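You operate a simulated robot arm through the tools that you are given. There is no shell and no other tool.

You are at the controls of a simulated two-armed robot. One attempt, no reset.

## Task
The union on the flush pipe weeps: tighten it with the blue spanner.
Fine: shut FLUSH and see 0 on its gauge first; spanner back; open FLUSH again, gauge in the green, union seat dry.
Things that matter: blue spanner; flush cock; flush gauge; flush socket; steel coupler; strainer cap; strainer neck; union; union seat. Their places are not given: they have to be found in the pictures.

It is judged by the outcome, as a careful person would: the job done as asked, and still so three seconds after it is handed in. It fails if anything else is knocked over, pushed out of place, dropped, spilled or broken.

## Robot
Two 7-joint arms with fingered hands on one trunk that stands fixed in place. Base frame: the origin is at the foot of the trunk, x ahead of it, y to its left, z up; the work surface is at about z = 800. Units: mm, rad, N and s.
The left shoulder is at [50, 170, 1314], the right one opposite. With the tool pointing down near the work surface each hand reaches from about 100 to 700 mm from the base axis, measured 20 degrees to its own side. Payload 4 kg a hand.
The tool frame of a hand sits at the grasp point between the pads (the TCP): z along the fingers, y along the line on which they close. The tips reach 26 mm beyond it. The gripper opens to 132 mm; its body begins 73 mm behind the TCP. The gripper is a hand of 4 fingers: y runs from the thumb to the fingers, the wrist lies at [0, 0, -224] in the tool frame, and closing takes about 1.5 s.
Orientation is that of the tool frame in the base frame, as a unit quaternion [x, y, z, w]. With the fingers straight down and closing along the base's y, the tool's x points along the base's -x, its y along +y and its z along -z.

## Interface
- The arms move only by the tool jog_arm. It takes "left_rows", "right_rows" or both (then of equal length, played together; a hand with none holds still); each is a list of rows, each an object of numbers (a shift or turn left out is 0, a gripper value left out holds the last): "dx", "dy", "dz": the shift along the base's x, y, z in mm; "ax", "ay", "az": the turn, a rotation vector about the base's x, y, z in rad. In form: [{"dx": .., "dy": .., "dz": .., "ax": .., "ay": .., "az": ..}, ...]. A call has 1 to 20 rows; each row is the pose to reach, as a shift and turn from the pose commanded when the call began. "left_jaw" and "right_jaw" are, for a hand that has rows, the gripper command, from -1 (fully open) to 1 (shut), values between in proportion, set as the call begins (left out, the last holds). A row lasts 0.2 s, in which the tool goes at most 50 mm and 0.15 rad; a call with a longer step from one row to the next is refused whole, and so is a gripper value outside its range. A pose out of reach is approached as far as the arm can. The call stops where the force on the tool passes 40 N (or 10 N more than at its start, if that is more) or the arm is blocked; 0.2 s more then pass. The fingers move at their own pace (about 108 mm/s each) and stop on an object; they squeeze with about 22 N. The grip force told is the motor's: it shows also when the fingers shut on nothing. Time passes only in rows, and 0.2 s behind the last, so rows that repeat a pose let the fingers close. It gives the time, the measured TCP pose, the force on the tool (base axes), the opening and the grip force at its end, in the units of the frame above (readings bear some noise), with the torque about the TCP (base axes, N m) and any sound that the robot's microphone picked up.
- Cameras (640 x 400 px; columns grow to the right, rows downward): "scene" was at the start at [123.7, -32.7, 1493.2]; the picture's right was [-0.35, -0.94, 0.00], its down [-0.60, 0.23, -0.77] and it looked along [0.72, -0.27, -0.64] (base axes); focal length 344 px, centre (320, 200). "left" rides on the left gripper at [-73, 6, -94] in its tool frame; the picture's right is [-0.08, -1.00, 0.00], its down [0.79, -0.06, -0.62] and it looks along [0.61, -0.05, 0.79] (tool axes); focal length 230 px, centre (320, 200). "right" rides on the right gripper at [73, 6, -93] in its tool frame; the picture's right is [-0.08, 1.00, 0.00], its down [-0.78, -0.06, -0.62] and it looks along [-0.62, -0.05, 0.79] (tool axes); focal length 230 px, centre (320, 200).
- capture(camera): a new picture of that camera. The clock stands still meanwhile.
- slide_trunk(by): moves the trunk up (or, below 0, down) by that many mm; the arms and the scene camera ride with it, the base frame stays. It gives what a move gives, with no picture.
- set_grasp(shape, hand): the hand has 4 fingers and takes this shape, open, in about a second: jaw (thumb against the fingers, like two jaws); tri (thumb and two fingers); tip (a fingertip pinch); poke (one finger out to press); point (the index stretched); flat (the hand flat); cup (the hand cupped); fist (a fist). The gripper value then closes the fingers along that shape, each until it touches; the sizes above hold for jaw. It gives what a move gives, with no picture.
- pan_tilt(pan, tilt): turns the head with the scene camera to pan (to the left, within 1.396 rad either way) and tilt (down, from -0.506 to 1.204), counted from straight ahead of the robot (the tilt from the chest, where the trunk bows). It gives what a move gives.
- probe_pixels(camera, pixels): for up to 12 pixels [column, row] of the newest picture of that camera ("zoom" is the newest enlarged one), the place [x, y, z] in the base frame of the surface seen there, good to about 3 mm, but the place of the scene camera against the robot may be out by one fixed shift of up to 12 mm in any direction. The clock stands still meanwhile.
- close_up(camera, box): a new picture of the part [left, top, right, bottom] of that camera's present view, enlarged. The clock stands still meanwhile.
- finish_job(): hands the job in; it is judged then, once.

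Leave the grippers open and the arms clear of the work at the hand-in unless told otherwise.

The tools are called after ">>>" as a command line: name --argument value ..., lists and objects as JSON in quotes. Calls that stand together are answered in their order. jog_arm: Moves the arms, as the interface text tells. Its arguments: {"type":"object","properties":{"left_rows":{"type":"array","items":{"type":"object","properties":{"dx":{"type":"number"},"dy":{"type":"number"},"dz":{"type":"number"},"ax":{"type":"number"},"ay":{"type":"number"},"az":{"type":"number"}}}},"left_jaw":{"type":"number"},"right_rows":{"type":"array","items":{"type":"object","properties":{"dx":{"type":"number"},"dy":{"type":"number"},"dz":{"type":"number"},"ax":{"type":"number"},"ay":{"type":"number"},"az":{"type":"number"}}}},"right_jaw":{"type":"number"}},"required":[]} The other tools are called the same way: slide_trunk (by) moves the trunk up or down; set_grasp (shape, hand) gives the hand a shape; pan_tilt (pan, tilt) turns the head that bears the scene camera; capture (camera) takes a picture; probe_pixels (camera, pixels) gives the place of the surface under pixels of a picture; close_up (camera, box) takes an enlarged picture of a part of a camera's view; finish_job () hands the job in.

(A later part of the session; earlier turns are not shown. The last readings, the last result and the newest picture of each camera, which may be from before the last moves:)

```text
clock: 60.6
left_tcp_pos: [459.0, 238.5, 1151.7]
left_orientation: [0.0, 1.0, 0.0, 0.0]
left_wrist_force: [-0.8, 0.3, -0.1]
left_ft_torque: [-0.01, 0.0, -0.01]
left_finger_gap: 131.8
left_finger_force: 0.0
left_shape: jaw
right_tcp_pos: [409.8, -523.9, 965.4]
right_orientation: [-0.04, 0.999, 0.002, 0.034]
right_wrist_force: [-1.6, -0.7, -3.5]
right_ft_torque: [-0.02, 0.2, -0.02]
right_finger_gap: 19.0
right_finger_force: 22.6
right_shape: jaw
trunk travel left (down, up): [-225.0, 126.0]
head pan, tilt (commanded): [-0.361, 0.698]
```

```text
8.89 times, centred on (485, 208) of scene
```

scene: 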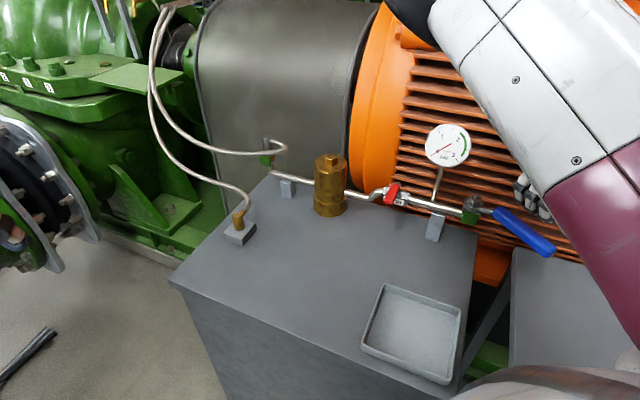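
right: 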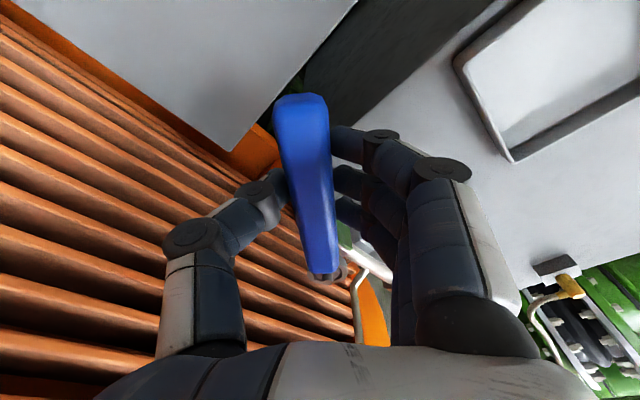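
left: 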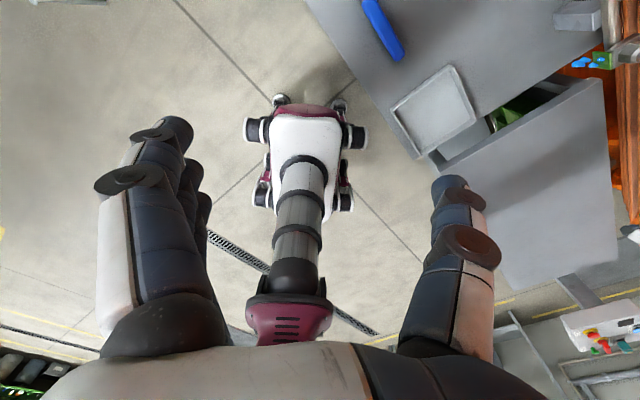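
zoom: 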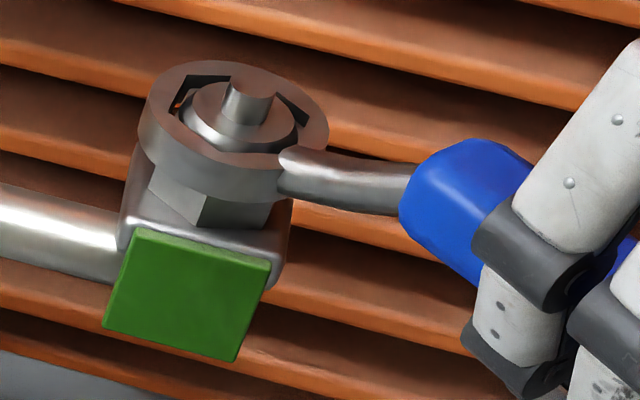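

The ring is nearly at the top of the hex, level. I continue up another 8 mm the same way.

>>> jog_arm --right_rows '[{"dz": 2, "ax": 0.0004, "ay": -0.005}, {"dz": 4, "ax": 0.0008, "ay": -0.01}, {"dz": 6, "ax": 0.0008, "ay": -0.01}, {"dz": 9, "ax": 0.0008, "ay": -0.01}]'

>>> close_up --camera "scene" --box '[450, 175, 530, 230]'

>>> capture --camera "right"

```text
clock: 61.6
left_tcp_pos: [459.0, 239.2, 1153.2]
left_orientation: [0.0, 1.0, 0.0, 0.0]
left_wrist_force: [0.2, -0.2, -0.1]
left_ft_torque: [-0.02, 0.0, -0.03]
left_finger_gap: 131.8
left_finger_force: 0.0
left_shape: jaw
right_tcp_pos: [411.7, -523.1, 974.2]
right_orientation: [-0.041, 0.998, 0.002, 0.038]
right_wrist_force: [-1.9, -0.4, -3.3]
right_ft_torque: [0.0, 0.39, 0.01]
right_finger_gap: 18.7
right_finger_force: 21.8
right_shape: jaw
trunk travel left (down, up): [-225.0, 126.0]
head pan, tilt (commanded): [-0.361, 0.698]
```

```text
7.27 times, centred on (490, 202) of scene
```

zoom: 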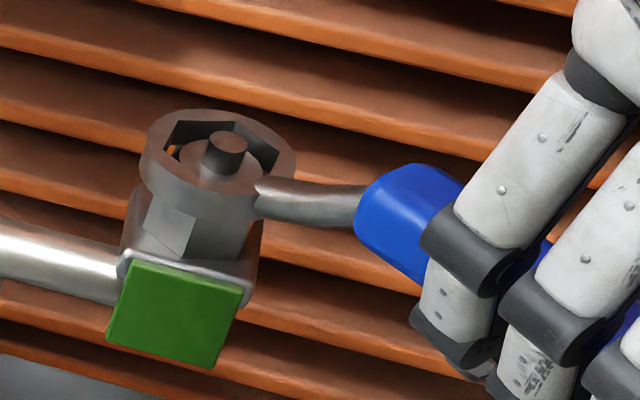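

```text
taken
```

right: 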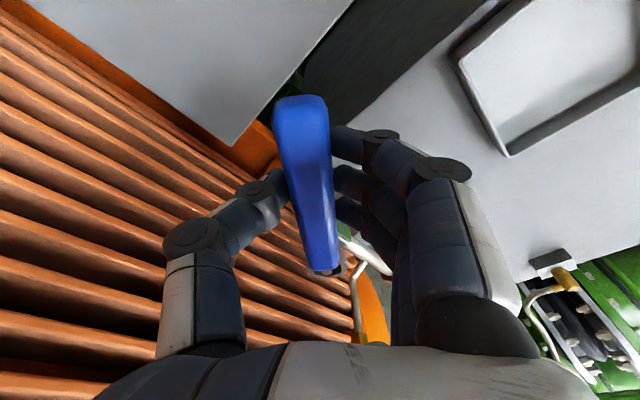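

The ring is now around the top of the hex and stub. I go on up 10 mm with a little pitch.

>>> jog_arm --right_rows '[{"dz": 2, "ax": 0.0008, "ay": -0.01}, {"dz": 4, "ax": 0.0012, "ay": -0.015}, {"dz": 7, "ax": 0.0012, "ay": -0.015}, {"dz": 10, "ax": 0.0012, "ay": -0.015}]'

>>> close_up --camera "scene" --box '[450, 165, 530, 230]'

>>> capture --camera "right"

```text
clock: 62.6
left_tcp_pos: [460.0, 239.0, 1153.0]
left_orientation: [0.0, 1.0, 0.0, 0.0]
left_wrist_force: [-0.3, -0.1, 0.3]
left_ft_torque: [-0.02, -0.01, 0.02]
left_finger_gap: 131.8
left_finger_force: 0.0
left_shape: jaw
right_tcp_pos: [410.6, -522.8, 984.0]
right_orientation: [-0.04, 0.998, 0.002, 0.046]
right_wrist_force: [0.3, 0.2, -2.2]
right_ft_torque: [-0.02, 0.05, 0.0]
right_finger_gap: 18.6
right_finger_force: 22.0
right_shape: jaw
trunk travel left (down, up): [-225.0, 126.0]
head pan, tilt (commanded): [-0.361, 0.698]
```

```text
6.15 times, centred on (490, 198) of scene
```

zoom: 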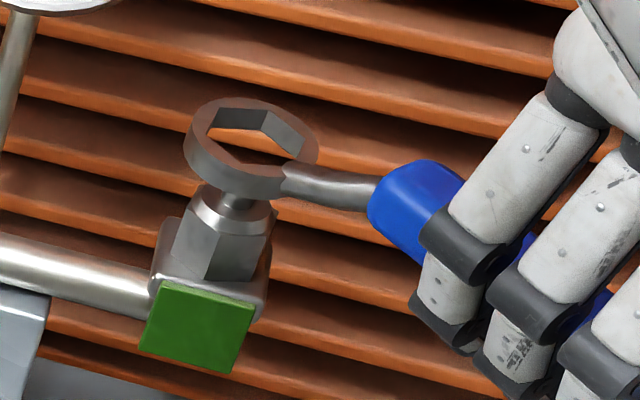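

```text
taken
```

right: 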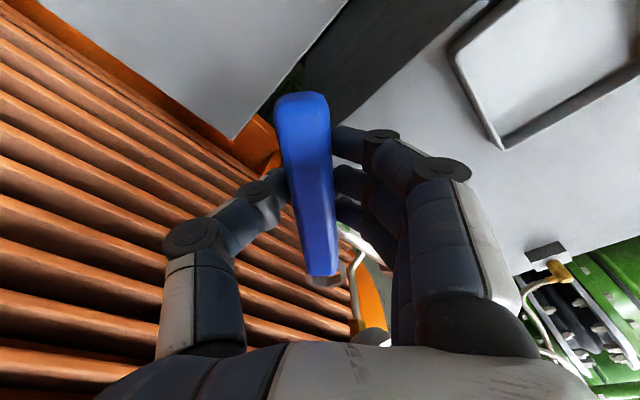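

Free: only the spanner's weight (2 N) remains. I raise 25 mm more and measure how the handle lies.

>>> jog_arm --right_rows '[{"dz": 6}, {"dz": 13}, {"dz": 20}, {"dz": 26}, {"dz": 26}]'

>>> capture --camera "right"

>>> probe_pixels --camera "right" --pixels '[[304, 110], [308, 140], [311, 170], [315, 210], [319, 245], [321, 265]]'

>>> close_up --camera "scene" --box '[430, 135, 540, 235]'

>>> probe_pixels --camera "zoom" --pixels '[[235, 75], [265, 60], [300, 80], [240, 110], [310, 110], [395, 115], [440, 120], [350, 105]]'

```text
clock: 63.8
left_tcp_pos: [459.0, 239.0, 1153.4]
left_orientation: [0.0, 1.0, 0.0, 0.0]
left_wrist_force: [-0.3, -0.4, 0.1]
left_ft_torque: [-0.01, 0.0, -0.02]
left_finger_gap: 132.0
left_finger_force: 0.1
left_shape: jaw
right_tcp_pos: [410.7, -522.3, 1009.6]
right_orientation: [-0.041, 0.998, 0.002, 0.046]
right_wrist_force: [0.0, -0.3, -1.9]
right_ft_torque: [0.03, 0.03, 0.0]
right_finger_gap: 18.8
right_finger_force: 22.6
right_shape: jaw
trunk travel left (down, up): [-225.0, 126.0]
head pan, tilt (commanded): [-0.361, 0.698]
```

```text
taken
```

right: 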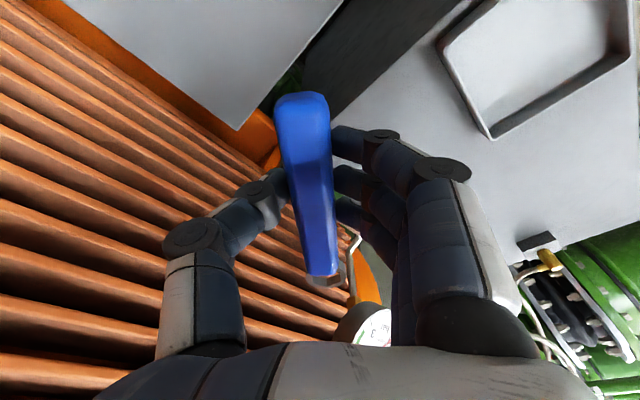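

```text
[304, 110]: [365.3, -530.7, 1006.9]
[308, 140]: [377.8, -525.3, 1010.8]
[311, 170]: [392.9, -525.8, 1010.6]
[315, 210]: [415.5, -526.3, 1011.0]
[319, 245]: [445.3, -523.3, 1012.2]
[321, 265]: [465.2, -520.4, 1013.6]
```

```text
4.00 times, centred on (485, 185) of scene
```

zoom: 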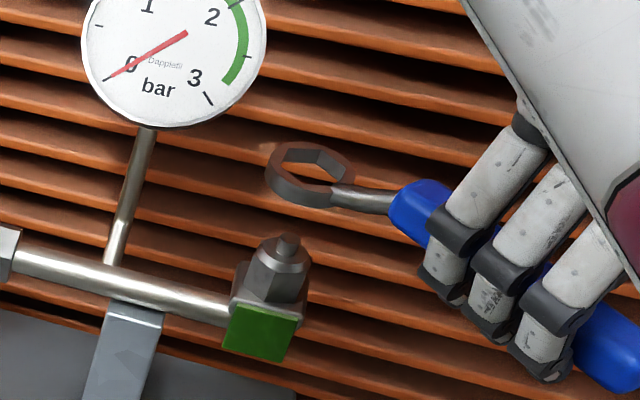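

```text
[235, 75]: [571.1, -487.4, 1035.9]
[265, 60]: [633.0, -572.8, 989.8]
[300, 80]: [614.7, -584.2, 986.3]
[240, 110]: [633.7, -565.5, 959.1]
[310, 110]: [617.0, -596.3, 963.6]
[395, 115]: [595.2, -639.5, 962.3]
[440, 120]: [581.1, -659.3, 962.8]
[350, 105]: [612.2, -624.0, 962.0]
```

Spanner is held firmly, about 2° nose-up. Now I carry it back: away from the nut first, up, then left past the gauge on the robot side, yawing +0.726 rad to the original handle direction, to a point above where it lay.

>>> jog_arm --right_rows '[{"dx": -15, "dy": -10, "dz": 10}, {"dx": -30, "dy": -20, "dz": 25}, {"dx": -35, "dy": -15, "dz": 50}, {"dx": -35, "dy": 10, "dz": 70}, {"dx": -30, "dy": 45, "dz": 80}, {"dx": -25, "dy": 85, "dz": 85}, {"dx": -20, "dy": 125, "dz": 85, "az": 0.07}, {"dx": -10, "dy": 165, "dz": 85, "az": 0.19}, {"dx": 0, "dy": 200, "dz": 85, "az": 0.31}, {"dx": 15, "dy": 235, "dz": 85, "az": 0.43}, {"dx": 35, "dy": 268, "dz": 85, "az": 0.55}, {"dx": 55, "dy": 300, "dz": 80, "az": 0.66}, {"dx": 75, "dy": 332, "dz": 70, "az": 0.726}, {"dx": 95, "dy": 362, "dz": 55, "az": 0.726}, {"dx": 106, "dy": 373, "dz": 35, "az": 0.726}, {"dx": 106, "dy": 373, "dz": 20, "az": 0.726}]'

>>> capture --camera "scene"

>>> capture --camera "right"

```text
clock: 67.2
left_tcp_pos: [459.8, 238.8, 1154.3]
left_orientation: [-0.001, 1.0, 0.0, 0.0]
left_wrist_force: [0.2, 0.2, 1.1]
left_ft_torque: [-0.04, -0.02, 0.0]
left_finger_gap: 131.9
left_finger_force: 0.2
left_shape: jaw
right_tcp_pos: [523.3, -156.7, 1040.7]
right_orientation: [-0.371, 0.926, 0.046, 0.06]
right_wrist_force: [-0.4, -0.6, -1.7]
right_ft_torque: [-0.06, 0.01, 0.06]
right_finger_gap: 18.5
right_finger_force: 22.2
right_shape: jaw
trunk travel left (down, up): [-225.0, 126.0]
head pan, tilt (commanded): [-0.361, 0.698]
```

```text
taken
```

scene: 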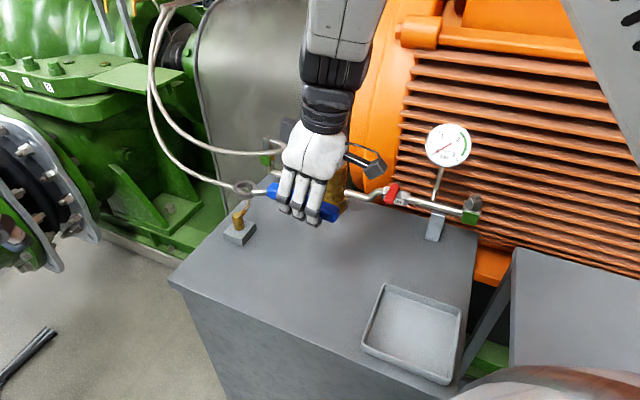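

```text
taken
```

right: 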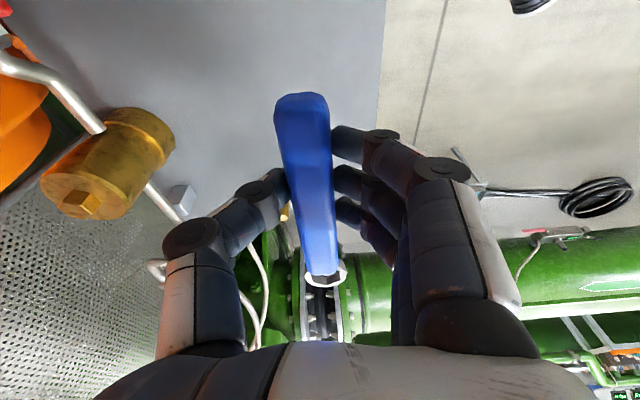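

The spanner is above its old place; pose is a few mm and ~2° off. I correct that and descend to z≈900.

>>> jog_arm --right_rows '[{"dx": -3, "dy": 3.5, "dz": -20, "ax": -0.011, "ay": -0.013, "az": 0.022}, {"dx": -6.5, "dy": 7, "dz": -45, "ax": -0.022, "ay": -0.027, "az": 0.045}, {"dx": -6.5, "dy": 7, "dz": -75, "ax": -0.022, "ay": -0.027, "az": 0.045}, {"dx": -6.5, "dy": 7, "dz": -105, "ax": -0.022, "ay": -0.027, "az": 0.045}, {"dx": -6.5, "dy": 7, "dz": -130, "ax": -0.022, "ay": -0.027, "az": 0.045}, {"dx": -6.5, "dy": 7, "dz": -140, "ax": -0.022, "ay": -0.027, "az": 0.045}, {"dx": -6.5, "dy": 7, "dz": -140, "ax": -0.022, "ay": -0.027, "az": 0.045}]'

>>> capture --camera "right"

>>> close_up --camera "scene" --box '[200, 180, 380, 330]'

>>> probe_pixels --camera "right" --pixels '[[304, 110], [308, 140], [311, 170], [315, 210], [319, 245], [321, 265], [300, 300], [400, 80]]'

```text
clock: 68.8
left_tcp_pos: [459.4, 239.2, 1153.3]
left_orientation: [0.0, 1.0, 0.0, 0.0]
left_wrist_force: [0.1, 0.0, 0.0]
left_ft_torque: [0.04, 0.02, 0.01]
left_finger_gap: 132.2
left_finger_force: 0.1
left_shape: jaw
right_tcp_pos: [519.9, -153.6, 898.5]
right_orientation: [-0.384, 0.921, 0.024, 0.064]
right_wrist_force: [0.5, -0.5, -1.6]
right_ft_torque: [-0.03, 0.06, -0.04]
right_finger_gap: 18.8
right_finger_force: 22.4
right_shape: jaw
trunk travel left (down, up): [-225.0, 126.0]
head pan, tilt (commanded): [-0.361, 0.698]
```

```text
taken
```

right: 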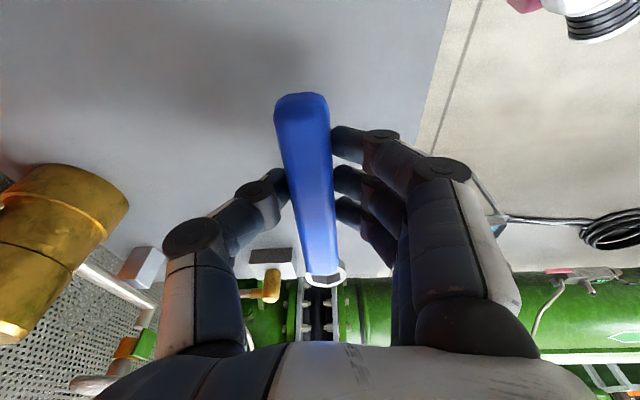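

```text
2.67 times, centred on (290, 255) of scene
```

zoom: 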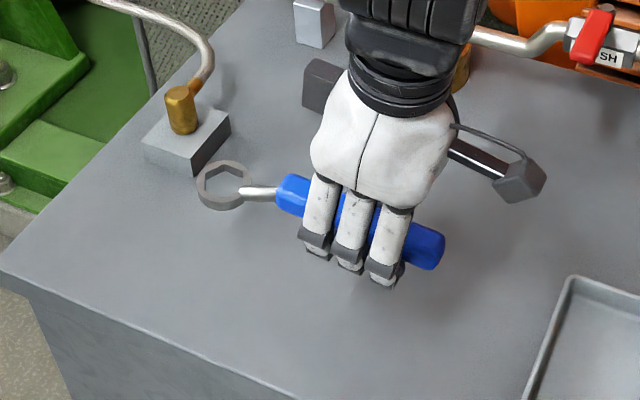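

```text
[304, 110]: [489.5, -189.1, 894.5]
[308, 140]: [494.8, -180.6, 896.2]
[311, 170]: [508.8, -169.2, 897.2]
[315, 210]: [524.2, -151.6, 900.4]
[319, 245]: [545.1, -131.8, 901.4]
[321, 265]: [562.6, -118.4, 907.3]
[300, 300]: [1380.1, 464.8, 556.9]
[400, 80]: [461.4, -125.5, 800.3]
```

The spanner hangs at 7° nose-up, just its resting tilt, over its old place. I lower to TCP z≈836, correcting a few mm.

>>> jog_arm --right_rows '[{"dx": -1, "dy": 2, "dz": -15}, {"dx": -2, "dy": 4, "dz": -30}, {"dx": -2, "dy": 5, "dz": -43}, {"dx": -2, "dy": 6, "dz": -54}, {"dx": -2, "dy": 6, "dz": -62}, {"dx": -2, "dy": 6, "dz": -62}]'

>>> capture --camera "right"

>>> close_up --camera "scene" --box '[200, 200, 380, 330]'

>>> probe_pixels --camera "right" --pixels '[[304, 110], [308, 140], [311, 170], [315, 210], [319, 245], [321, 265]]'

```text
clock: 70.2
left_tcp_pos: [459.2, 239.8, 1154.1]
left_orientation: [-0.001, 1.0, 0.0, -0.001]
left_wrist_force: [-0.2, 0.1, -0.1]
left_ft_torque: [-0.01, 0.02, -0.03]
left_finger_gap: 131.9
left_finger_force: 0.1
left_shape: jaw
right_tcp_pos: [517.8, -154.4, 836.4]
right_orientation: [-0.379, 0.923, 0.02, 0.063]
right_wrist_force: [0.2, -0.1, -1.7]
right_ft_torque: [-0.03, 0.03, 0.01]
right_finger_gap: 18.8
right_finger_force: 21.6
right_shape: jaw
trunk travel left (down, up): [-225.0, 126.0]
head pan, tilt (commanded): [-0.361, 0.698]
```

```text
taken
```

right: 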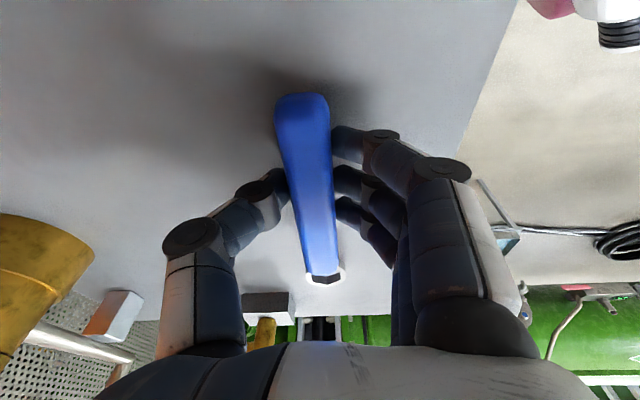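

```text
3.08 times, centred on (290, 265) of scene
```

zoom: 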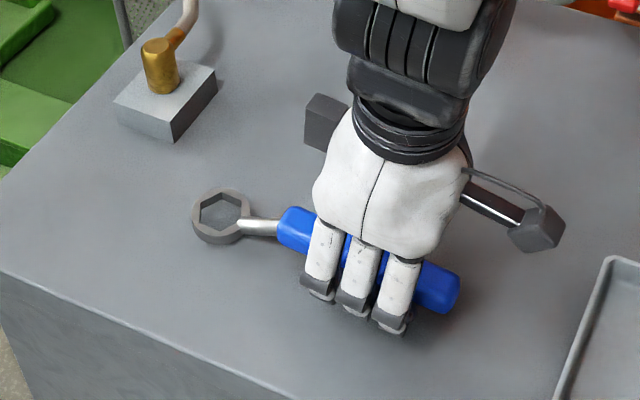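

```text
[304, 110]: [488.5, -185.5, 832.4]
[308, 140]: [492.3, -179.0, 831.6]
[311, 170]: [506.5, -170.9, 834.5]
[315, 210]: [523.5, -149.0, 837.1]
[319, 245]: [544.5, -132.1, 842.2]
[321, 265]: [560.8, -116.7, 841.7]
```

About 7 mm above rest and ~4 mm to the side. I shift dy +5, and lower in small steps, watching for bench contact.

>>> jog_arm --right_rows '[{"dx": -1, "dy": 5}, {"dx": -1, "dy": 5, "dz": -2}, {"dx": -1, "dy": 5, "dz": -4}, {"dx": -1, "dy": 5, "dz": -6}, {"dx": -1, "dy": 5, "dz": -6}]'

>>> close_up --camera "scene" --box '[200, 200, 380, 330]'

>>> capture --camera "right"

>>> probe_pixels --camera "right" --pixels '[[304, 110], [308, 140], [311, 170], [315, 210], [319, 245], [321, 265]]'

```text
clock: 71.4
left_tcp_pos: [459.3, 240.1, 1153.8]
left_orientation: [-0.001, 1.0, 0.0, 0.001]
left_wrist_force: [-0.6, 0.4, -0.4]
left_ft_torque: [-0.04, -0.02, -0.03]
left_finger_gap: 131.9
left_finger_force: 0.1
left_shape: jaw
right_tcp_pos: [516.1, -150.1, 829.6]
right_orientation: [-0.378, 0.924, 0.017, 0.062]
right_wrist_force: [0.8, 5.2, 13.7]
right_ft_torque: [0.04, 0.29, -0.12]
right_finger_gap: 18.9
right_finger_force: 22.1
right_shape: jaw
trunk travel left (down, up): [-225.0, 126.0]
head pan, tilt (commanded): [-0.361, 0.698]
```

```text
3.08 times, centred on (290, 265) of scene
```

zoom: 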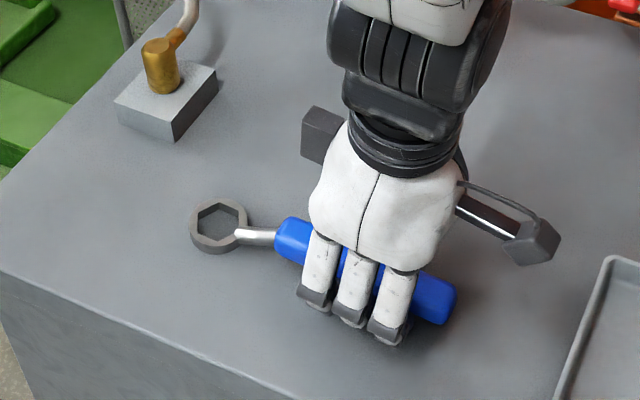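

```text
taken
```

right: 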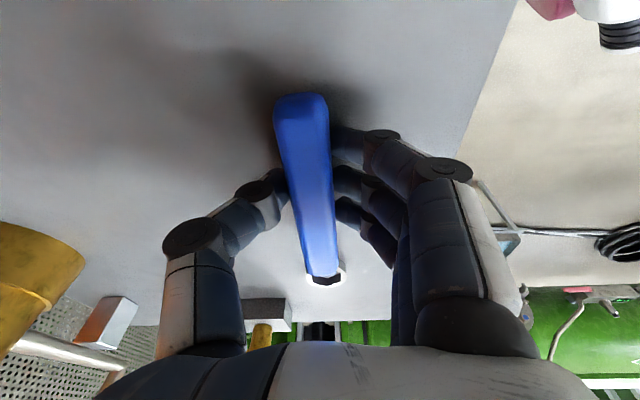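

```text
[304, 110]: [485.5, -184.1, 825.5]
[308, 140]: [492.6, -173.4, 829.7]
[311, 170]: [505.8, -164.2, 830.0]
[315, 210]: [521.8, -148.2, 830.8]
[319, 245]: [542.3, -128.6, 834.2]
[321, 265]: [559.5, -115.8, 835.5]
```

Bench contact (13.7 N up); heights now match the original resting pose. I ease up 1 mm and open the fingers.

>>> jog_arm --right_rows '[{"dz": 1}, {"dz": 1}, {"dz": 1}, {"dz": 1}, {"dz": 1}, {"dz": 1}, {"dz": 1}]' --right_jaw -1

>>> capture --camera "right"

>>> close_up --camera "scene" --box '[200, 200, 380, 330]'

```text
clock: 71.8
left_tcp_pos: [457.5, 238.5, 1154.9]
left_orientation: [0.0, 1.0, 0.0, 0.002]
left_wrist_force: [0.3, 0.8, -0.6]
left_ft_torque: [0.02, 0.02, 0.0]
left_finger_gap: 131.9
left_finger_force: 0.2
left_shape: jaw
right_tcp_pos: [523.1, -158.6, 833.9]
right_orientation: [-0.374, 0.925, 0.011, 0.068]
right_wrist_force: [4.8, -9.0, 50.1]
right_ft_torque: [-0.13, 1.69, 0.28]
right_finger_gap: 113.8
right_finger_force: 0.0
right_shape: jaw
trunk travel left (down, up): [-225.0, 126.0]
head pan, tilt (commanded): [-0.361, 0.698]
stopped in row 2 (right hand): the force on the tool passed its limit at 51 N (the readings are from after the stop); the commanded pose is now the measured one
```

```text
taken
```

right: 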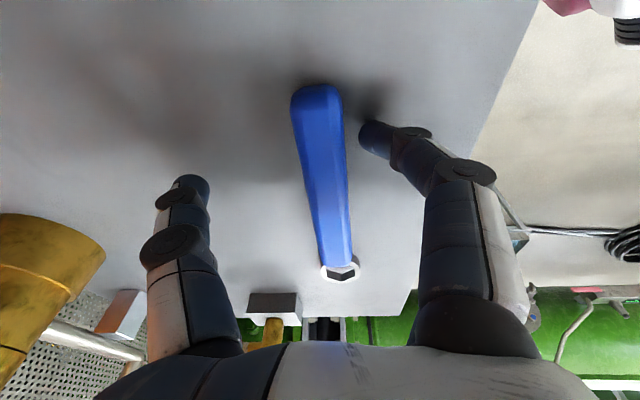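

```text
3.08 times, centred on (290, 265) of scene
```

zoom: 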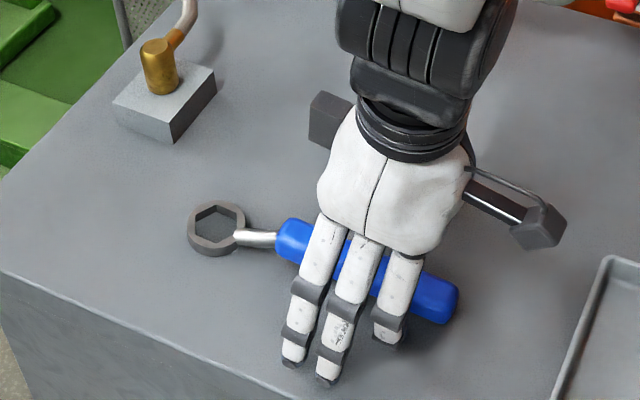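

One outer finger pressed on the bench while opening (spanner already lies at rest, untouched). I rise straight up; fingers finish opening.

>>> jog_arm --right_rows '[{"dz": 4}, {"dz": 10}, {"dz": 20}, {"dz": 35}, {"dz": 55}, {"dz": 80}, {"dz": 105}]' --right_jaw -1

>>> capture --camera "right"

>>> capture --camera "scene"

>>> probe_pixels --camera "right" --pixels '[[320, 120], [320, 150], [325, 180]]'

```text
clock: 73.4
left_tcp_pos: [458.3, 239.3, 1153.5]
left_orientation: [-0.001, 1.0, 0.0, 0.0]
left_wrist_force: [-0.1, 0.4, 0.1]
left_ft_torque: [0.0, 0.01, 0.02]
left_finger_gap: 131.9
left_finger_force: 0.1
left_shape: jaw
right_tcp_pos: [520.4, -168.4, 934.2]
right_orientation: [-0.347, 0.935, 0.038, 0.067]
right_wrist_force: [-0.5, -0.5, -0.3]
right_ft_torque: [0.02, -0.04, -0.03]
right_finger_gap: 131.8
right_finger_force: 0.0
right_shape: jaw
trunk travel left (down, up): [-225.0, 126.0]
head pan, tilt (commanded): [-0.361, 0.698]
```

```text
taken
```

right: 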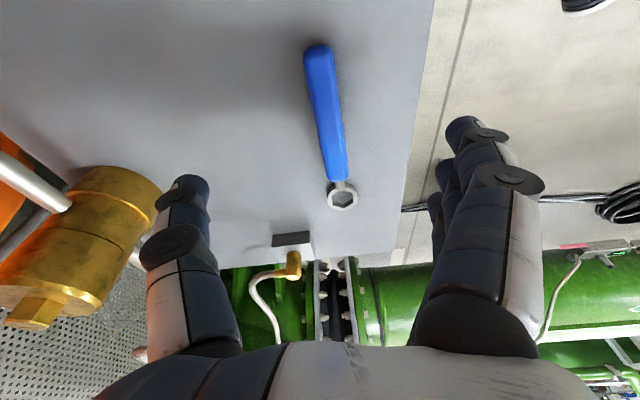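

```text
taken
```

scene: 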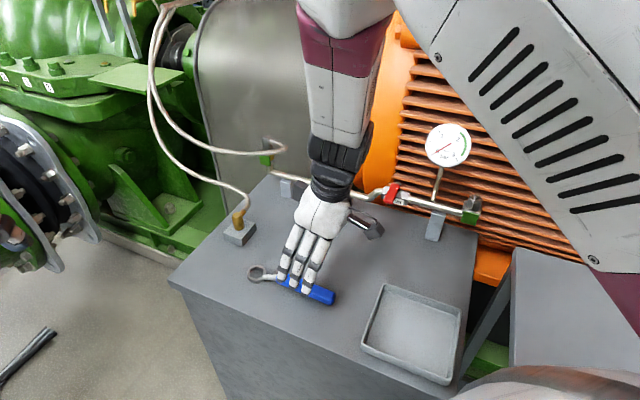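

```text
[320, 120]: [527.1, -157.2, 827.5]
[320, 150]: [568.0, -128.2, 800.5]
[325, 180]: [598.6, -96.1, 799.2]
```

The spanner lies back in its place (ring (257,273), handle end (333,296) in the scene, as before). Next: rise, level the hand and turn it to yaw ≈0.4, and move toward the cock's near side at a safe height.

>>> jog_arm --right_rows '[{"dz": 40}, {"dz": 80, "ax": -0.04, "ay": 0.033, "az": -0.08}, {"dz": 120, "ax": -0.08, "ay": 0.066, "az": -0.16}, {"dz": 160, "ax": -0.1175, "ay": 0.099, "az": -0.24}, {"dz": 166, "dy": -25, "ax": -0.1175, "ay": 0.099, "az": -0.31}, {"dz": 166, "dy": -60, "dx": 5, "ax": -0.1175, "ay": 0.099, "az": -0.31}, {"dz": 166, "dy": -100, "dx": 10, "ax": -0.1175, "ay": 0.099, "az": -0.31}, {"dz": 166, "dy": -135, "dx": 20, "ax": -0.1175, "ay": 0.099, "az": -0.31}, {"dz": 166, "dy": -162, "dx": 20, "ax": -0.1175, "ay": 0.099, "az": -0.31}, {"dz": 166, "dy": -162, "dx": 20, "ax": -0.1175, "ay": 0.099, "az": -0.31}]'

>>> set_grasp --shape "tip" --hand "right"

>>> jog_arm --right_rows '[{"dx": 0}, {"dx": 0}, {"dx": 0}, {"dx": 0}]' --right_jaw 0.25

>>> capture --camera "right"

>>> capture --camera "scene"

```text
clock: 75.6
left_tcp_pos: [460.7, 239.8, 1152.6]
left_orientation: [0.0, 1.0, 0.0, -0.001]
left_wrist_force: [-0.5, -0.8, -0.6]
left_ft_torque: [-0.01, -0.01, 0.02]
left_finger_gap: 132.0
left_finger_force: 0.1
left_shape: jaw
right_tcp_pos: [537.2, -326.5, 1101.4]
right_orientation: [-0.219, 0.976, -0.014, 0.004]
right_wrist_force: [-0.2, -0.1, -0.6]
right_ft_torque: [-0.04, 0.0, -0.02]
right_finger_gap: 131.7
right_finger_force: 0.1
right_shape: jaw
trunk travel left (down, up): [-225.0, 126.0]
head pan, tilt (commanded): [-0.361, 0.698]
```

```text
clock: 76.5
left_tcp_pos: [459.1, 239.6, 1153.6]
left_orientation: [0.001, 1.0, 0.0, 0.0]
left_wrist_force: [-0.5, 0.4, 0.2]
left_ft_torque: [0.04, 0.01, 0.0]
left_finger_gap: 131.8
left_finger_force: 0.0
left_shape: jaw
right_tcp_pos: [535.5, -327.3, 1098.8]
right_orientation: [-0.218, 0.976, -0.016, -0.001]
right_wrist_force: [-0.6, -0.6, 0.6]
right_ft_torque: [0.02, -0.02, -0.05]
right_finger_gap: 131.6
right_finger_force: 0.0
right_shape: tip
trunk travel left (down, up): [-225.0, 126.0]
head pan, tilt (commanded): [-0.361, 0.698]
```

```text
clock: 77.5
left_tcp_pos: [459.4, 238.5, 1152.4]
left_orientation: [0.0, 1.0, 0.0, 0.0]
left_wrist_force: [-0.7, 0.0, -0.2]
left_ft_torque: [-0.01, 0.0, 0.01]
left_finger_gap: 131.9
left_finger_force: 0.0
left_shape: jaw
right_tcp_pos: [535.1, -327.6, 1097.6]
right_orientation: [-0.218, 0.976, -0.015, -0.002]
right_wrist_force: [-0.1, -1.0, -0.6]
right_ft_torque: [0.0, 0.02, 0.02]
right_finger_gap: 50.1
right_finger_force: 0.0
right_shape: tip
trunk travel left (down, up): [-225.0, 126.0]
head pan, tilt (commanded): [-0.361, 0.698]
```

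```text
taken
```

right: 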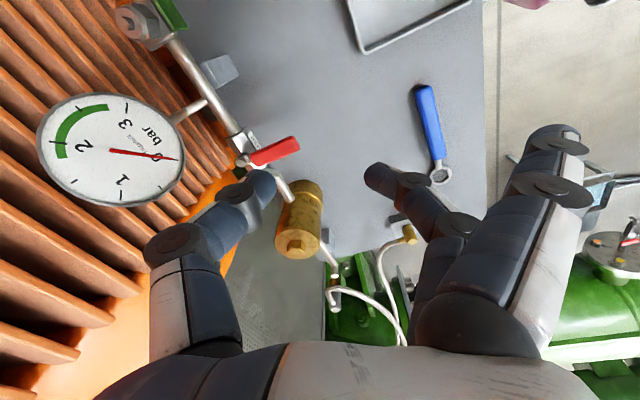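

```text
taken
```

scene: 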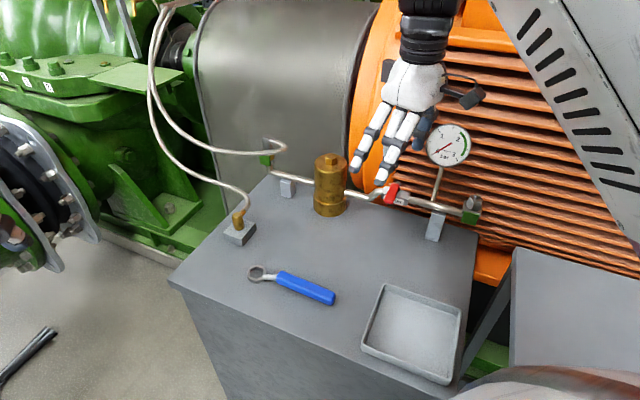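

Gauge still 0, cock still across. To reopen I'll push the lever's tip from its union side with the thumb. First I probe the thumb's knuckles to know how far they stick out toward the gauge.

>>> probe_pixels --camera "right" --pixels '[[170, 240], [160, 270], [190, 300], [235, 205], [265, 185], [150, 330], [120, 380], [275, 150], [295, 143], [250, 158]]'

>>> close_up --camera "right" --box '[220, 110, 320, 200]'

>>> close_up --camera "scene" --box '[330, 30, 500, 230]'

```text
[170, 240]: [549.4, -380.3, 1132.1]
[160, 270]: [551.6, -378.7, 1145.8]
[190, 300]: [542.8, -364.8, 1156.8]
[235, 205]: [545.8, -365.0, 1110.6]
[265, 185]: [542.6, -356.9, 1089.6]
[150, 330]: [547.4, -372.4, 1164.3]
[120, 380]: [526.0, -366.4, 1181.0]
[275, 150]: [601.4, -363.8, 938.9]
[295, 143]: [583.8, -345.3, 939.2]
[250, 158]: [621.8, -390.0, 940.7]
```

```text
4.44 times, centred on (270, 155) of right
```

zoom: 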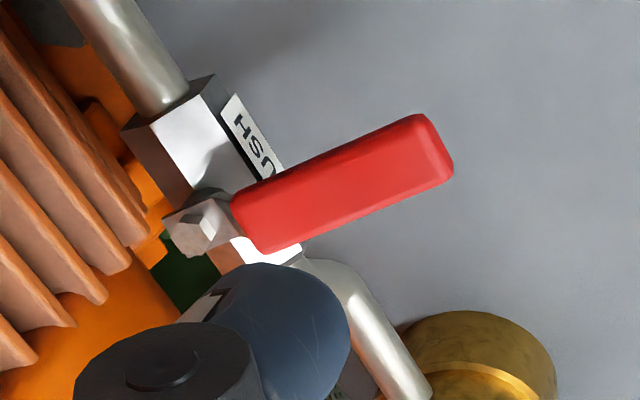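

```text
2.00 times, centred on (415, 130) of scene
```

zoom: 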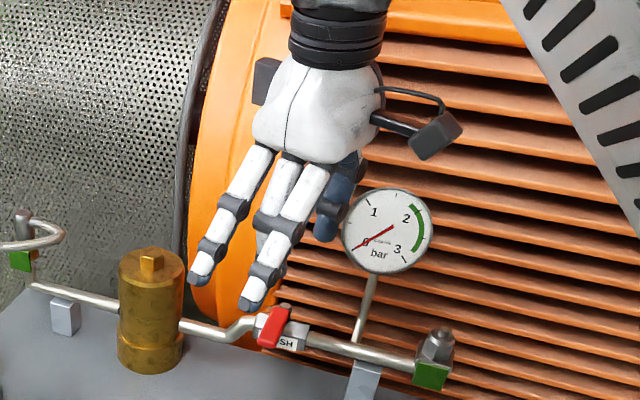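

The thumb knuckles stay below/clear of the gauge. I move to (556,-342) and descend so the thumb is beside the lever tip on the union side.

>>> jog_arm --right_rows '[{"dx": 10, "dy": -7, "dz": -20, "ax": 0.03}, {"dx": 21, "dy": -14.6, "dz": -50, "ax": 0.03}, {"dx": 21, "dy": -14.6, "dz": -85, "ax": 0.03}, {"dx": 21, "dy": -14.6, "dz": -115, "ax": 0.03}, {"dx": 21, "dy": -14.6, "dz": -140, "ax": 0.03}, {"dx": 21, "dy": -14.6, "dz": -155, "ax": 0.03}, {"dx": 21, "dy": -14.6, "dz": -166, "ax": 0.03}, {"dx": 21, "dy": -14.6, "dz": -166, "ax": 0.03}]'

>>> capture --camera "right"

>>> capture --camera "scene"

>>> probe_pixels --camera "right" --pixels '[[262, 185], [250, 200], [270, 165], [300, 160], [320, 150], [240, 180]]'

```text
clock: 79.3
left_tcp_pos: [460.1, 240.1, 1152.4]
left_orientation: [-0.001, 1.0, 0.0, 0.0]
left_wrist_force: [0.0, 0.1, -0.6]
left_ft_torque: [-0.02, 0.0, 0.01]
left_finger_gap: 132.0
left_finger_force: 0.0
left_shape: jaw
right_tcp_pos: [556.0, -347.8, 936.1]
right_orientation: [-0.207, 0.978, -0.005, 0.006]
right_wrist_force: [-0.5, 0.2, 0.0]
right_ft_torque: [0.0, 0.02, -0.01]
right_finger_gap: 50.0
right_finger_force: 0.0
right_shape: tip
trunk travel left (down, up): [-225.0, 126.0]
head pan, tilt (commanded): [-0.361, 0.698]
```

```text
taken
```

right: 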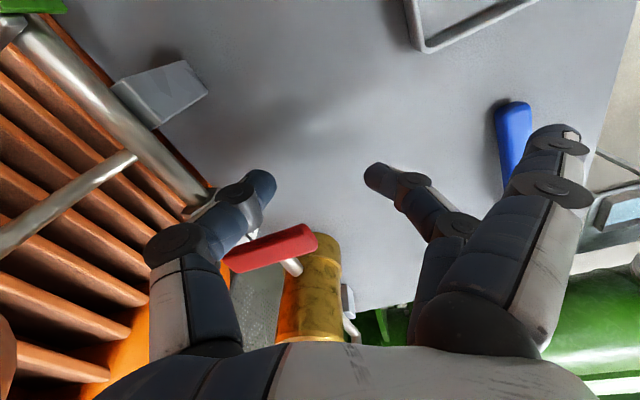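

```text
taken
```

scene: 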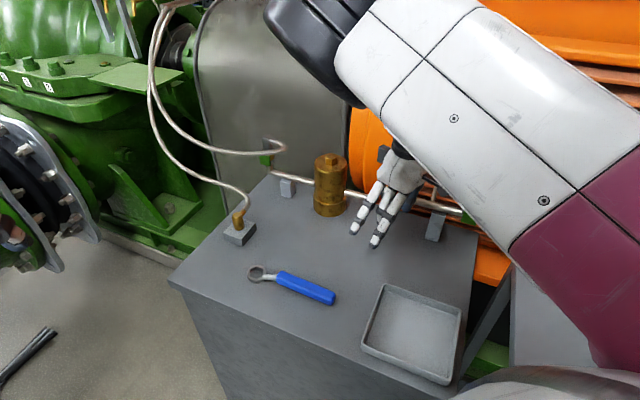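

```text
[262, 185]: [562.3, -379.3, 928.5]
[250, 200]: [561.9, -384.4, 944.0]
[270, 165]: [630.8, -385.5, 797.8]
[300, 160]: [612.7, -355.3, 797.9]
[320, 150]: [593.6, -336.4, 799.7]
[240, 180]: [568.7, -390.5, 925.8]
```

The thumb is about 23 mm clear of the lever on the union side. Now I lower 5 mm and push the lever around its arc toward the open position, to about 55° first.

>>> jog_arm --right_rows '[{"dz": -5}, {"dx": 8, "dy": 9, "dz": -5}, {"dx": 15.8, "dy": 17.2, "dz": -5}, {"dx": 19.5, "dy": 21.5, "dz": -5}, {"dx": 23.3, "dy": 25.9, "dz": -5}, {"dx": 27.7, "dy": 29.7, "dz": -5}, {"dx": 32, "dy": 33.3, "dz": -5}, {"dx": 37, "dy": 36.4, "dz": -5}, {"dx": 41.8, "dy": 39, "dz": -5}, {"dx": 47, "dy": 41.1, "dz": -5}, {"dx": 52.2, "dy": 42.8, "dz": -5}, {"dx": 57.5, "dy": 44, "dz": -5}, {"dx": 62.9, "dy": 44.8, "dz": -5}, {"dx": 68.2, "dy": 45, "dz": -5}, {"dx": 73.6, "dy": 44.9, "dz": -5}, {"dx": 79, "dy": 44.7, "dz": -5}, {"dx": 84.5, "dy": 44.1, "dz": -5}, {"dx": 90, "dy": 42.9, "dz": -5}, {"dx": 95, "dy": 41.4, "dz": -5}]'

>>> capture --camera "right"

>>> capture --camera "scene"

```text
clock: 83.3
left_tcp_pos: [458.7, 239.7, 1153.5]
left_orientation: [0.0, 1.0, 0.0, 0.0]
left_wrist_force: [-0.3, -0.2, 0.7]
left_ft_torque: [-0.03, 0.0, 0.0]
left_finger_gap: 131.9
left_finger_force: 0.1
left_shape: jaw
right_tcp_pos: [656.3, -299.3, 933.5]
right_orientation: [-0.222, 0.975, -0.015, 0.004]
right_wrist_force: [-0.9, 0.1, 0.6]
right_ft_torque: [-0.01, -0.04, -0.03]
right_finger_gap: 48.9
right_finger_force: 0.1
right_shape: tip
trunk travel left (down, up): [-225.0, 126.0]
head pan, tilt (commanded): [-0.361, 0.698]
```

```text
taken
```

right: 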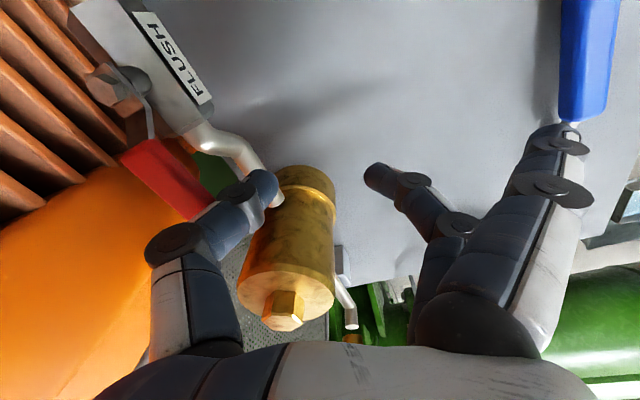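

```text
taken
```

scene: 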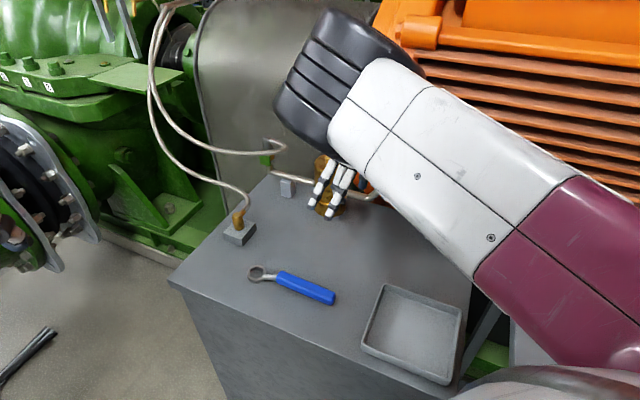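

The lever has swung round. I probe it to find its angle and how near the thumb is.

>>> probe_pixels --camera "right" --pixels '[[145, 160], [160, 180], [175, 195], [190, 208], [122, 88], [150, 150], [200, 205], [262, 185], [245, 205], [215, 215], [285, 190], [280, 310]]'

>>> close_up --camera "right" --box '[70, 40, 290, 260]'

```text
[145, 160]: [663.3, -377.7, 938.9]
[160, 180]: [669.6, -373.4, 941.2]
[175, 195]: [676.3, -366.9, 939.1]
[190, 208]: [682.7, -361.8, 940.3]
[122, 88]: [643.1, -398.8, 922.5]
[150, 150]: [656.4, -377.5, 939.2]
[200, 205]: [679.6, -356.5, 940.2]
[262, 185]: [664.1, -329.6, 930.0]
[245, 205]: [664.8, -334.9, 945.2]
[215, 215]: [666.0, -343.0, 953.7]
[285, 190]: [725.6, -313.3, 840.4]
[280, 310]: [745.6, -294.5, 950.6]
```

```text
1.82 times, centred on (180, 150) of right
```

zoom: 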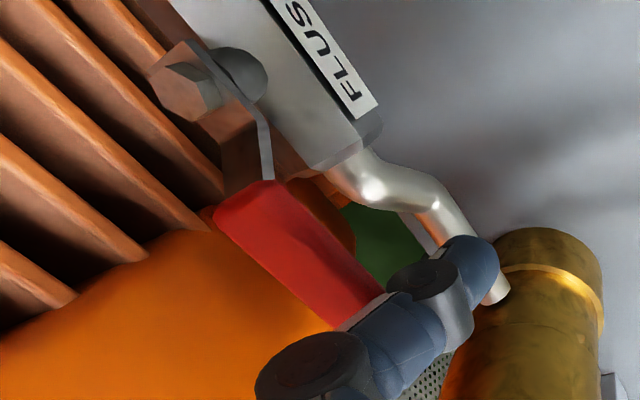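

The lever's centre line is about azimuth 45°, i.e. along the pipe again. I nudge a little further to feel whether it is against its stop.

>>> jog_arm --right_rows '[{"dx": 2.5, "dy": -3}, {"dx": 5, "dy": -6}, {"dx": 7, "dy": -9}, {"dx": 9, "dy": -12}]'

>>> capture --camera "right"

>>> probe_pixels --camera "right" --pixels '[[140, 147], [170, 178], [195, 203], [122, 88], [262, 185], [240, 205]]'

```text
clock: 84.3
left_tcp_pos: [457.5, 239.1, 1154.4]
left_orientation: [0.0, 1.0, 0.0, 0.0]
left_wrist_force: [-0.4, -0.2, -0.7]
left_ft_torque: [0.03, 0.0, -0.01]
left_finger_gap: 131.8
left_finger_force: 0.1
left_shape: jaw
right_tcp_pos: [661.6, -299.3, 929.2]
right_orientation: [-0.234, 0.972, -0.019, -0.002]
right_wrist_force: [-10.4, 5.4, 9.1]
right_ft_torque: [-0.47, -0.38, -0.32]
right_finger_gap: 46.5
right_finger_force: 0.0
right_shape: tip
trunk travel left (down, up): [-225.0, 126.0]
head pan, tilt (commanded): [-0.361, 0.698]
```

```text
taken
```

right: 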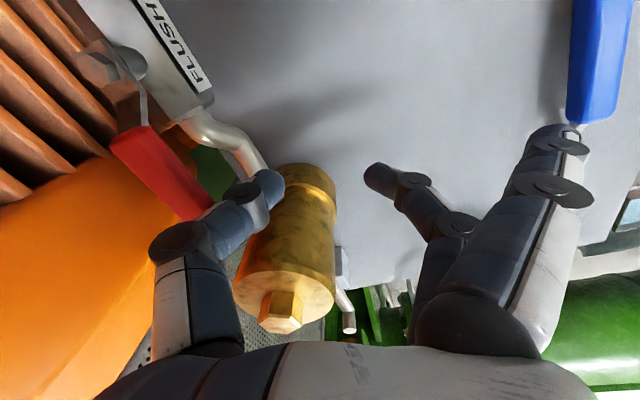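

```text
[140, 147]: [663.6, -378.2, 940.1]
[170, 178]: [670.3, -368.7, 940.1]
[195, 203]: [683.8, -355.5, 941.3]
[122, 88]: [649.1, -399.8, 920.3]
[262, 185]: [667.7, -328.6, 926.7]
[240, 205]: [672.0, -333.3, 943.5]
```

It resists (≈15 N) without moving: the lever is at its open stop. I back the thumb off, rise and pull the hand away to read the gauge.

>>> jog_arm --right_rows '[{"dx": -5, "dy": 6}, {"dx": -12, "dy": 14}, {"dx": -18, "dy": 20}, {"dx": -18, "dy": 20, "dz": 25}, {"dx": -18, "dy": 20, "dz": 60}, {"dx": -20, "dy": 25, "dz": 100}, {"dx": -25, "dy": 35, "dz": 140}, {"dx": -35, "dy": 45, "dz": 180}, {"dx": -60, "dy": 60, "dz": 210}, {"dx": -95, "dy": 75, "dz": 225}, {"dx": -130, "dy": 90, "dz": 230}, {"dx": -170, "dy": 105, "dz": 235}, {"dx": -210, "dy": 115, "dz": 240}]'

>>> capture --camera "scene"

>>> close_up --camera "scene" --box '[410, 115, 490, 175]'

>>> close_up --camera "scene" --box '[350, 165, 500, 265]'

```text
clock: 87.1
left_tcp_pos: [458.1, 238.5, 1152.5]
left_orientation: [0.001, 1.0, -0.001, 0.001]
left_wrist_force: [-0.3, 0.3, -0.6]
left_ft_torque: [0.0, -0.02, 0.03]
left_finger_gap: 131.9
left_finger_force: 0.1
left_shape: jaw
right_tcp_pos: [454.4, -194.1, 1162.3]
right_orientation: [-0.218, 0.976, 0.025, -0.002]
right_wrist_force: [0.8, -0.3, 0.1]
right_ft_torque: [-0.02, -0.03, 0.02]
right_finger_gap: 49.5
right_finger_force: 0.0
right_shape: tip
right hand out of reach, approached as far as the arm can: row 13
trunk travel left (down, up): [-225.0, 126.0]
head pan, tilt (commanded): [-0.361, 0.698]
```

```text
taken
```

scene: 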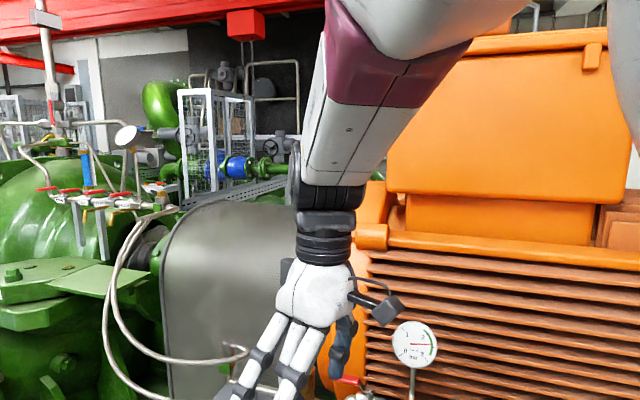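

```text
6.67 times, centred on (450, 145) of scene
```

zoom: 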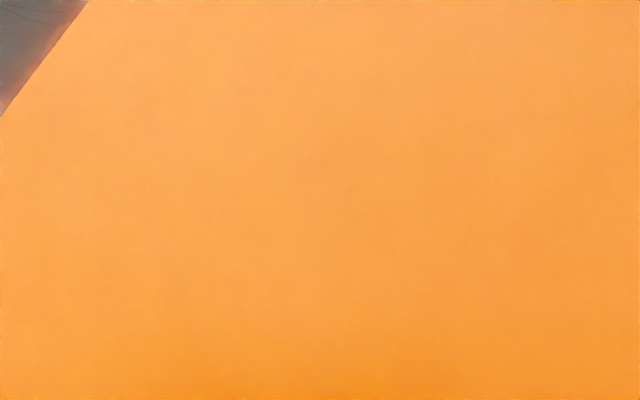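

```text
4.00 times, centred on (425, 215) of scene
```

zoom: 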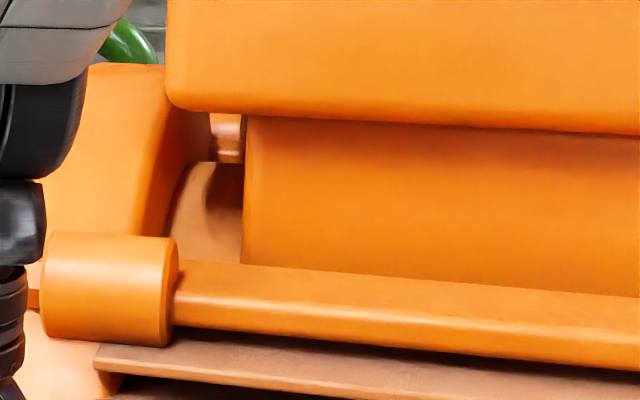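

The trunk leaned back for that last pose and the view tilted up; the gauge at (415,343) seems to read ≈2.4. I tilt the head down to look at the cock and union.

>>> pan_tilt --pan -0.5 --tilt 1.1

>>> capture --camera "scene"

```text
clock: 88.0
left_tcp_pos: [459.5, 239.1, 1153.4]
left_orientation: [0.0, 1.0, 0.0, 0.0]
left_wrist_force: [0.6, -0.4, 0.2]
left_ft_torque: [0.04, -0.04, -0.06]
left_finger_gap: 132.1
left_finger_force: 0.0
left_shape: jaw
right_tcp_pos: [456.5, -193.3, 1168.5]
right_orientation: [-0.221, 0.975, 0.024, 0.002]
right_wrist_force: [1.3, -0.2, -0.2]
right_ft_torque: [0.02, -0.01, 0.02]
right_finger_gap: 49.7
right_finger_force: 0.1
right_shape: tip
trunk travel left (down, up): [-225.0, 126.0]
head pan, tilt (commanded): [-0.499, 1.1]
```

```text
taken
```

scene: 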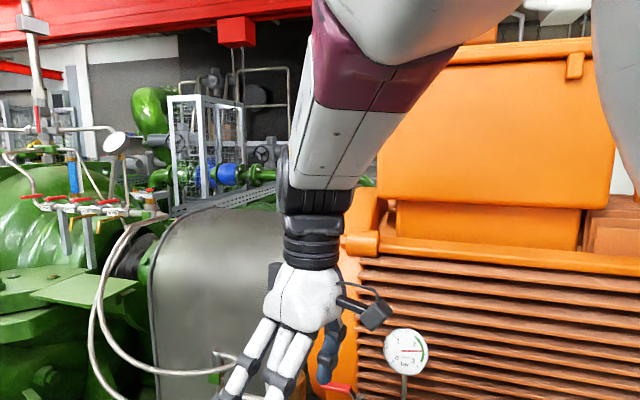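

The view is still tilted up because the trunk is leaning. I move the right hand to an easier, clear place (toward (440,-330)) and open it to "jaw" again.

>>> jog_arm --right_rows '[{"dy": -30}, {"dy": -60}, {"dy": -95, "dz": -10}, {"dy": -130, "dz": -20}, {"dy": -160, "dz": -30}, {"dy": -190, "dz": -40}, {"dy": -215, "dx": -15, "dz": -40}]' --right_jaw -1

>>> set_grasp --shape "jaw" --hand "right"

>>> capture --camera "scene"

>>> capture --camera "right"

```text
clock: 89.6
left_tcp_pos: [458.5, 239.5, 1153.5]
left_orientation: [0.0, 1.0, 0.0, 0.0]
left_wrist_force: [0.0, 0.4, 0.0]
left_ft_torque: [-0.06, 0.03, 0.01]
left_finger_gap: 132.0
left_finger_force: 0.1
left_shape: jaw
right_tcp_pos: [439.4, -403.1, 1127.5]
right_orientation: [-0.232, 0.973, -0.016, -0.003]
right_wrist_force: [-0.6, 0.2, -0.5]
right_ft_torque: [0.0, -0.01, -0.02]
right_finger_gap: 131.6
right_finger_force: 0.1
right_shape: tip
trunk travel left (down, up): [-225.0, 126.0]
head pan, tilt (commanded): [-0.499, 1.1]
```

```text
clock: 90.5
left_tcp_pos: [459.0, 238.5, 1152.9]
left_orientation: [0.0, 1.0, 0.0, 0.0]
left_wrist_force: [-0.6, -0.7, -0.1]
left_ft_torque: [-0.03, 0.0, -0.02]
left_finger_gap: 132.0
left_finger_force: 0.1
left_shape: jaw
right_tcp_pos: [439.6, -402.3, 1127.6]
right_orientation: [-0.233, 0.972, -0.016, -0.001]
right_wrist_force: [0.2, 0.0, -0.1]
right_ft_torque: [0.0, 0.02, 0.02]
right_finger_gap: 132.1
right_finger_force: 0.0
right_shape: jaw
trunk travel left (down, up): [-225.0, 126.0]
head pan, tilt (commanded): [-0.499, 1.1]
```

```text
taken
```

scene: 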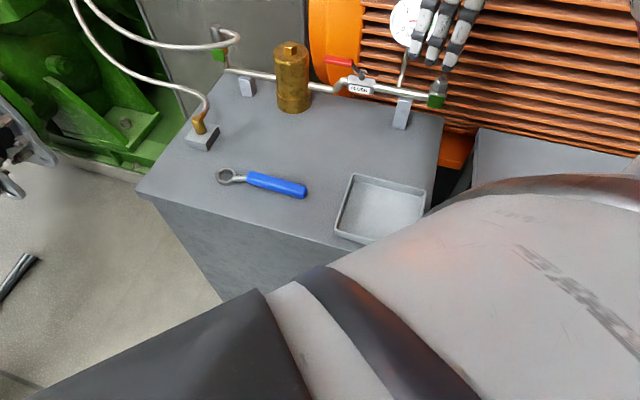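

```text
taken
```

right: 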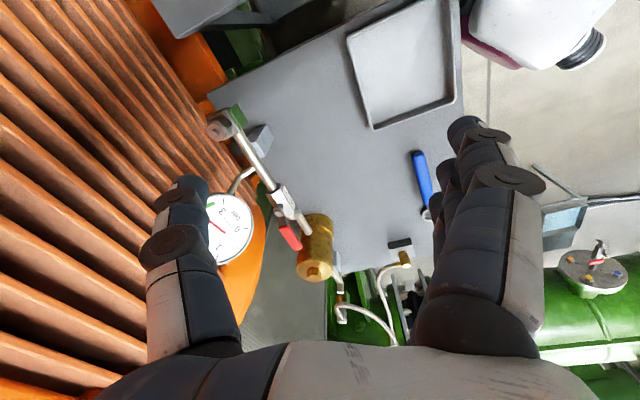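

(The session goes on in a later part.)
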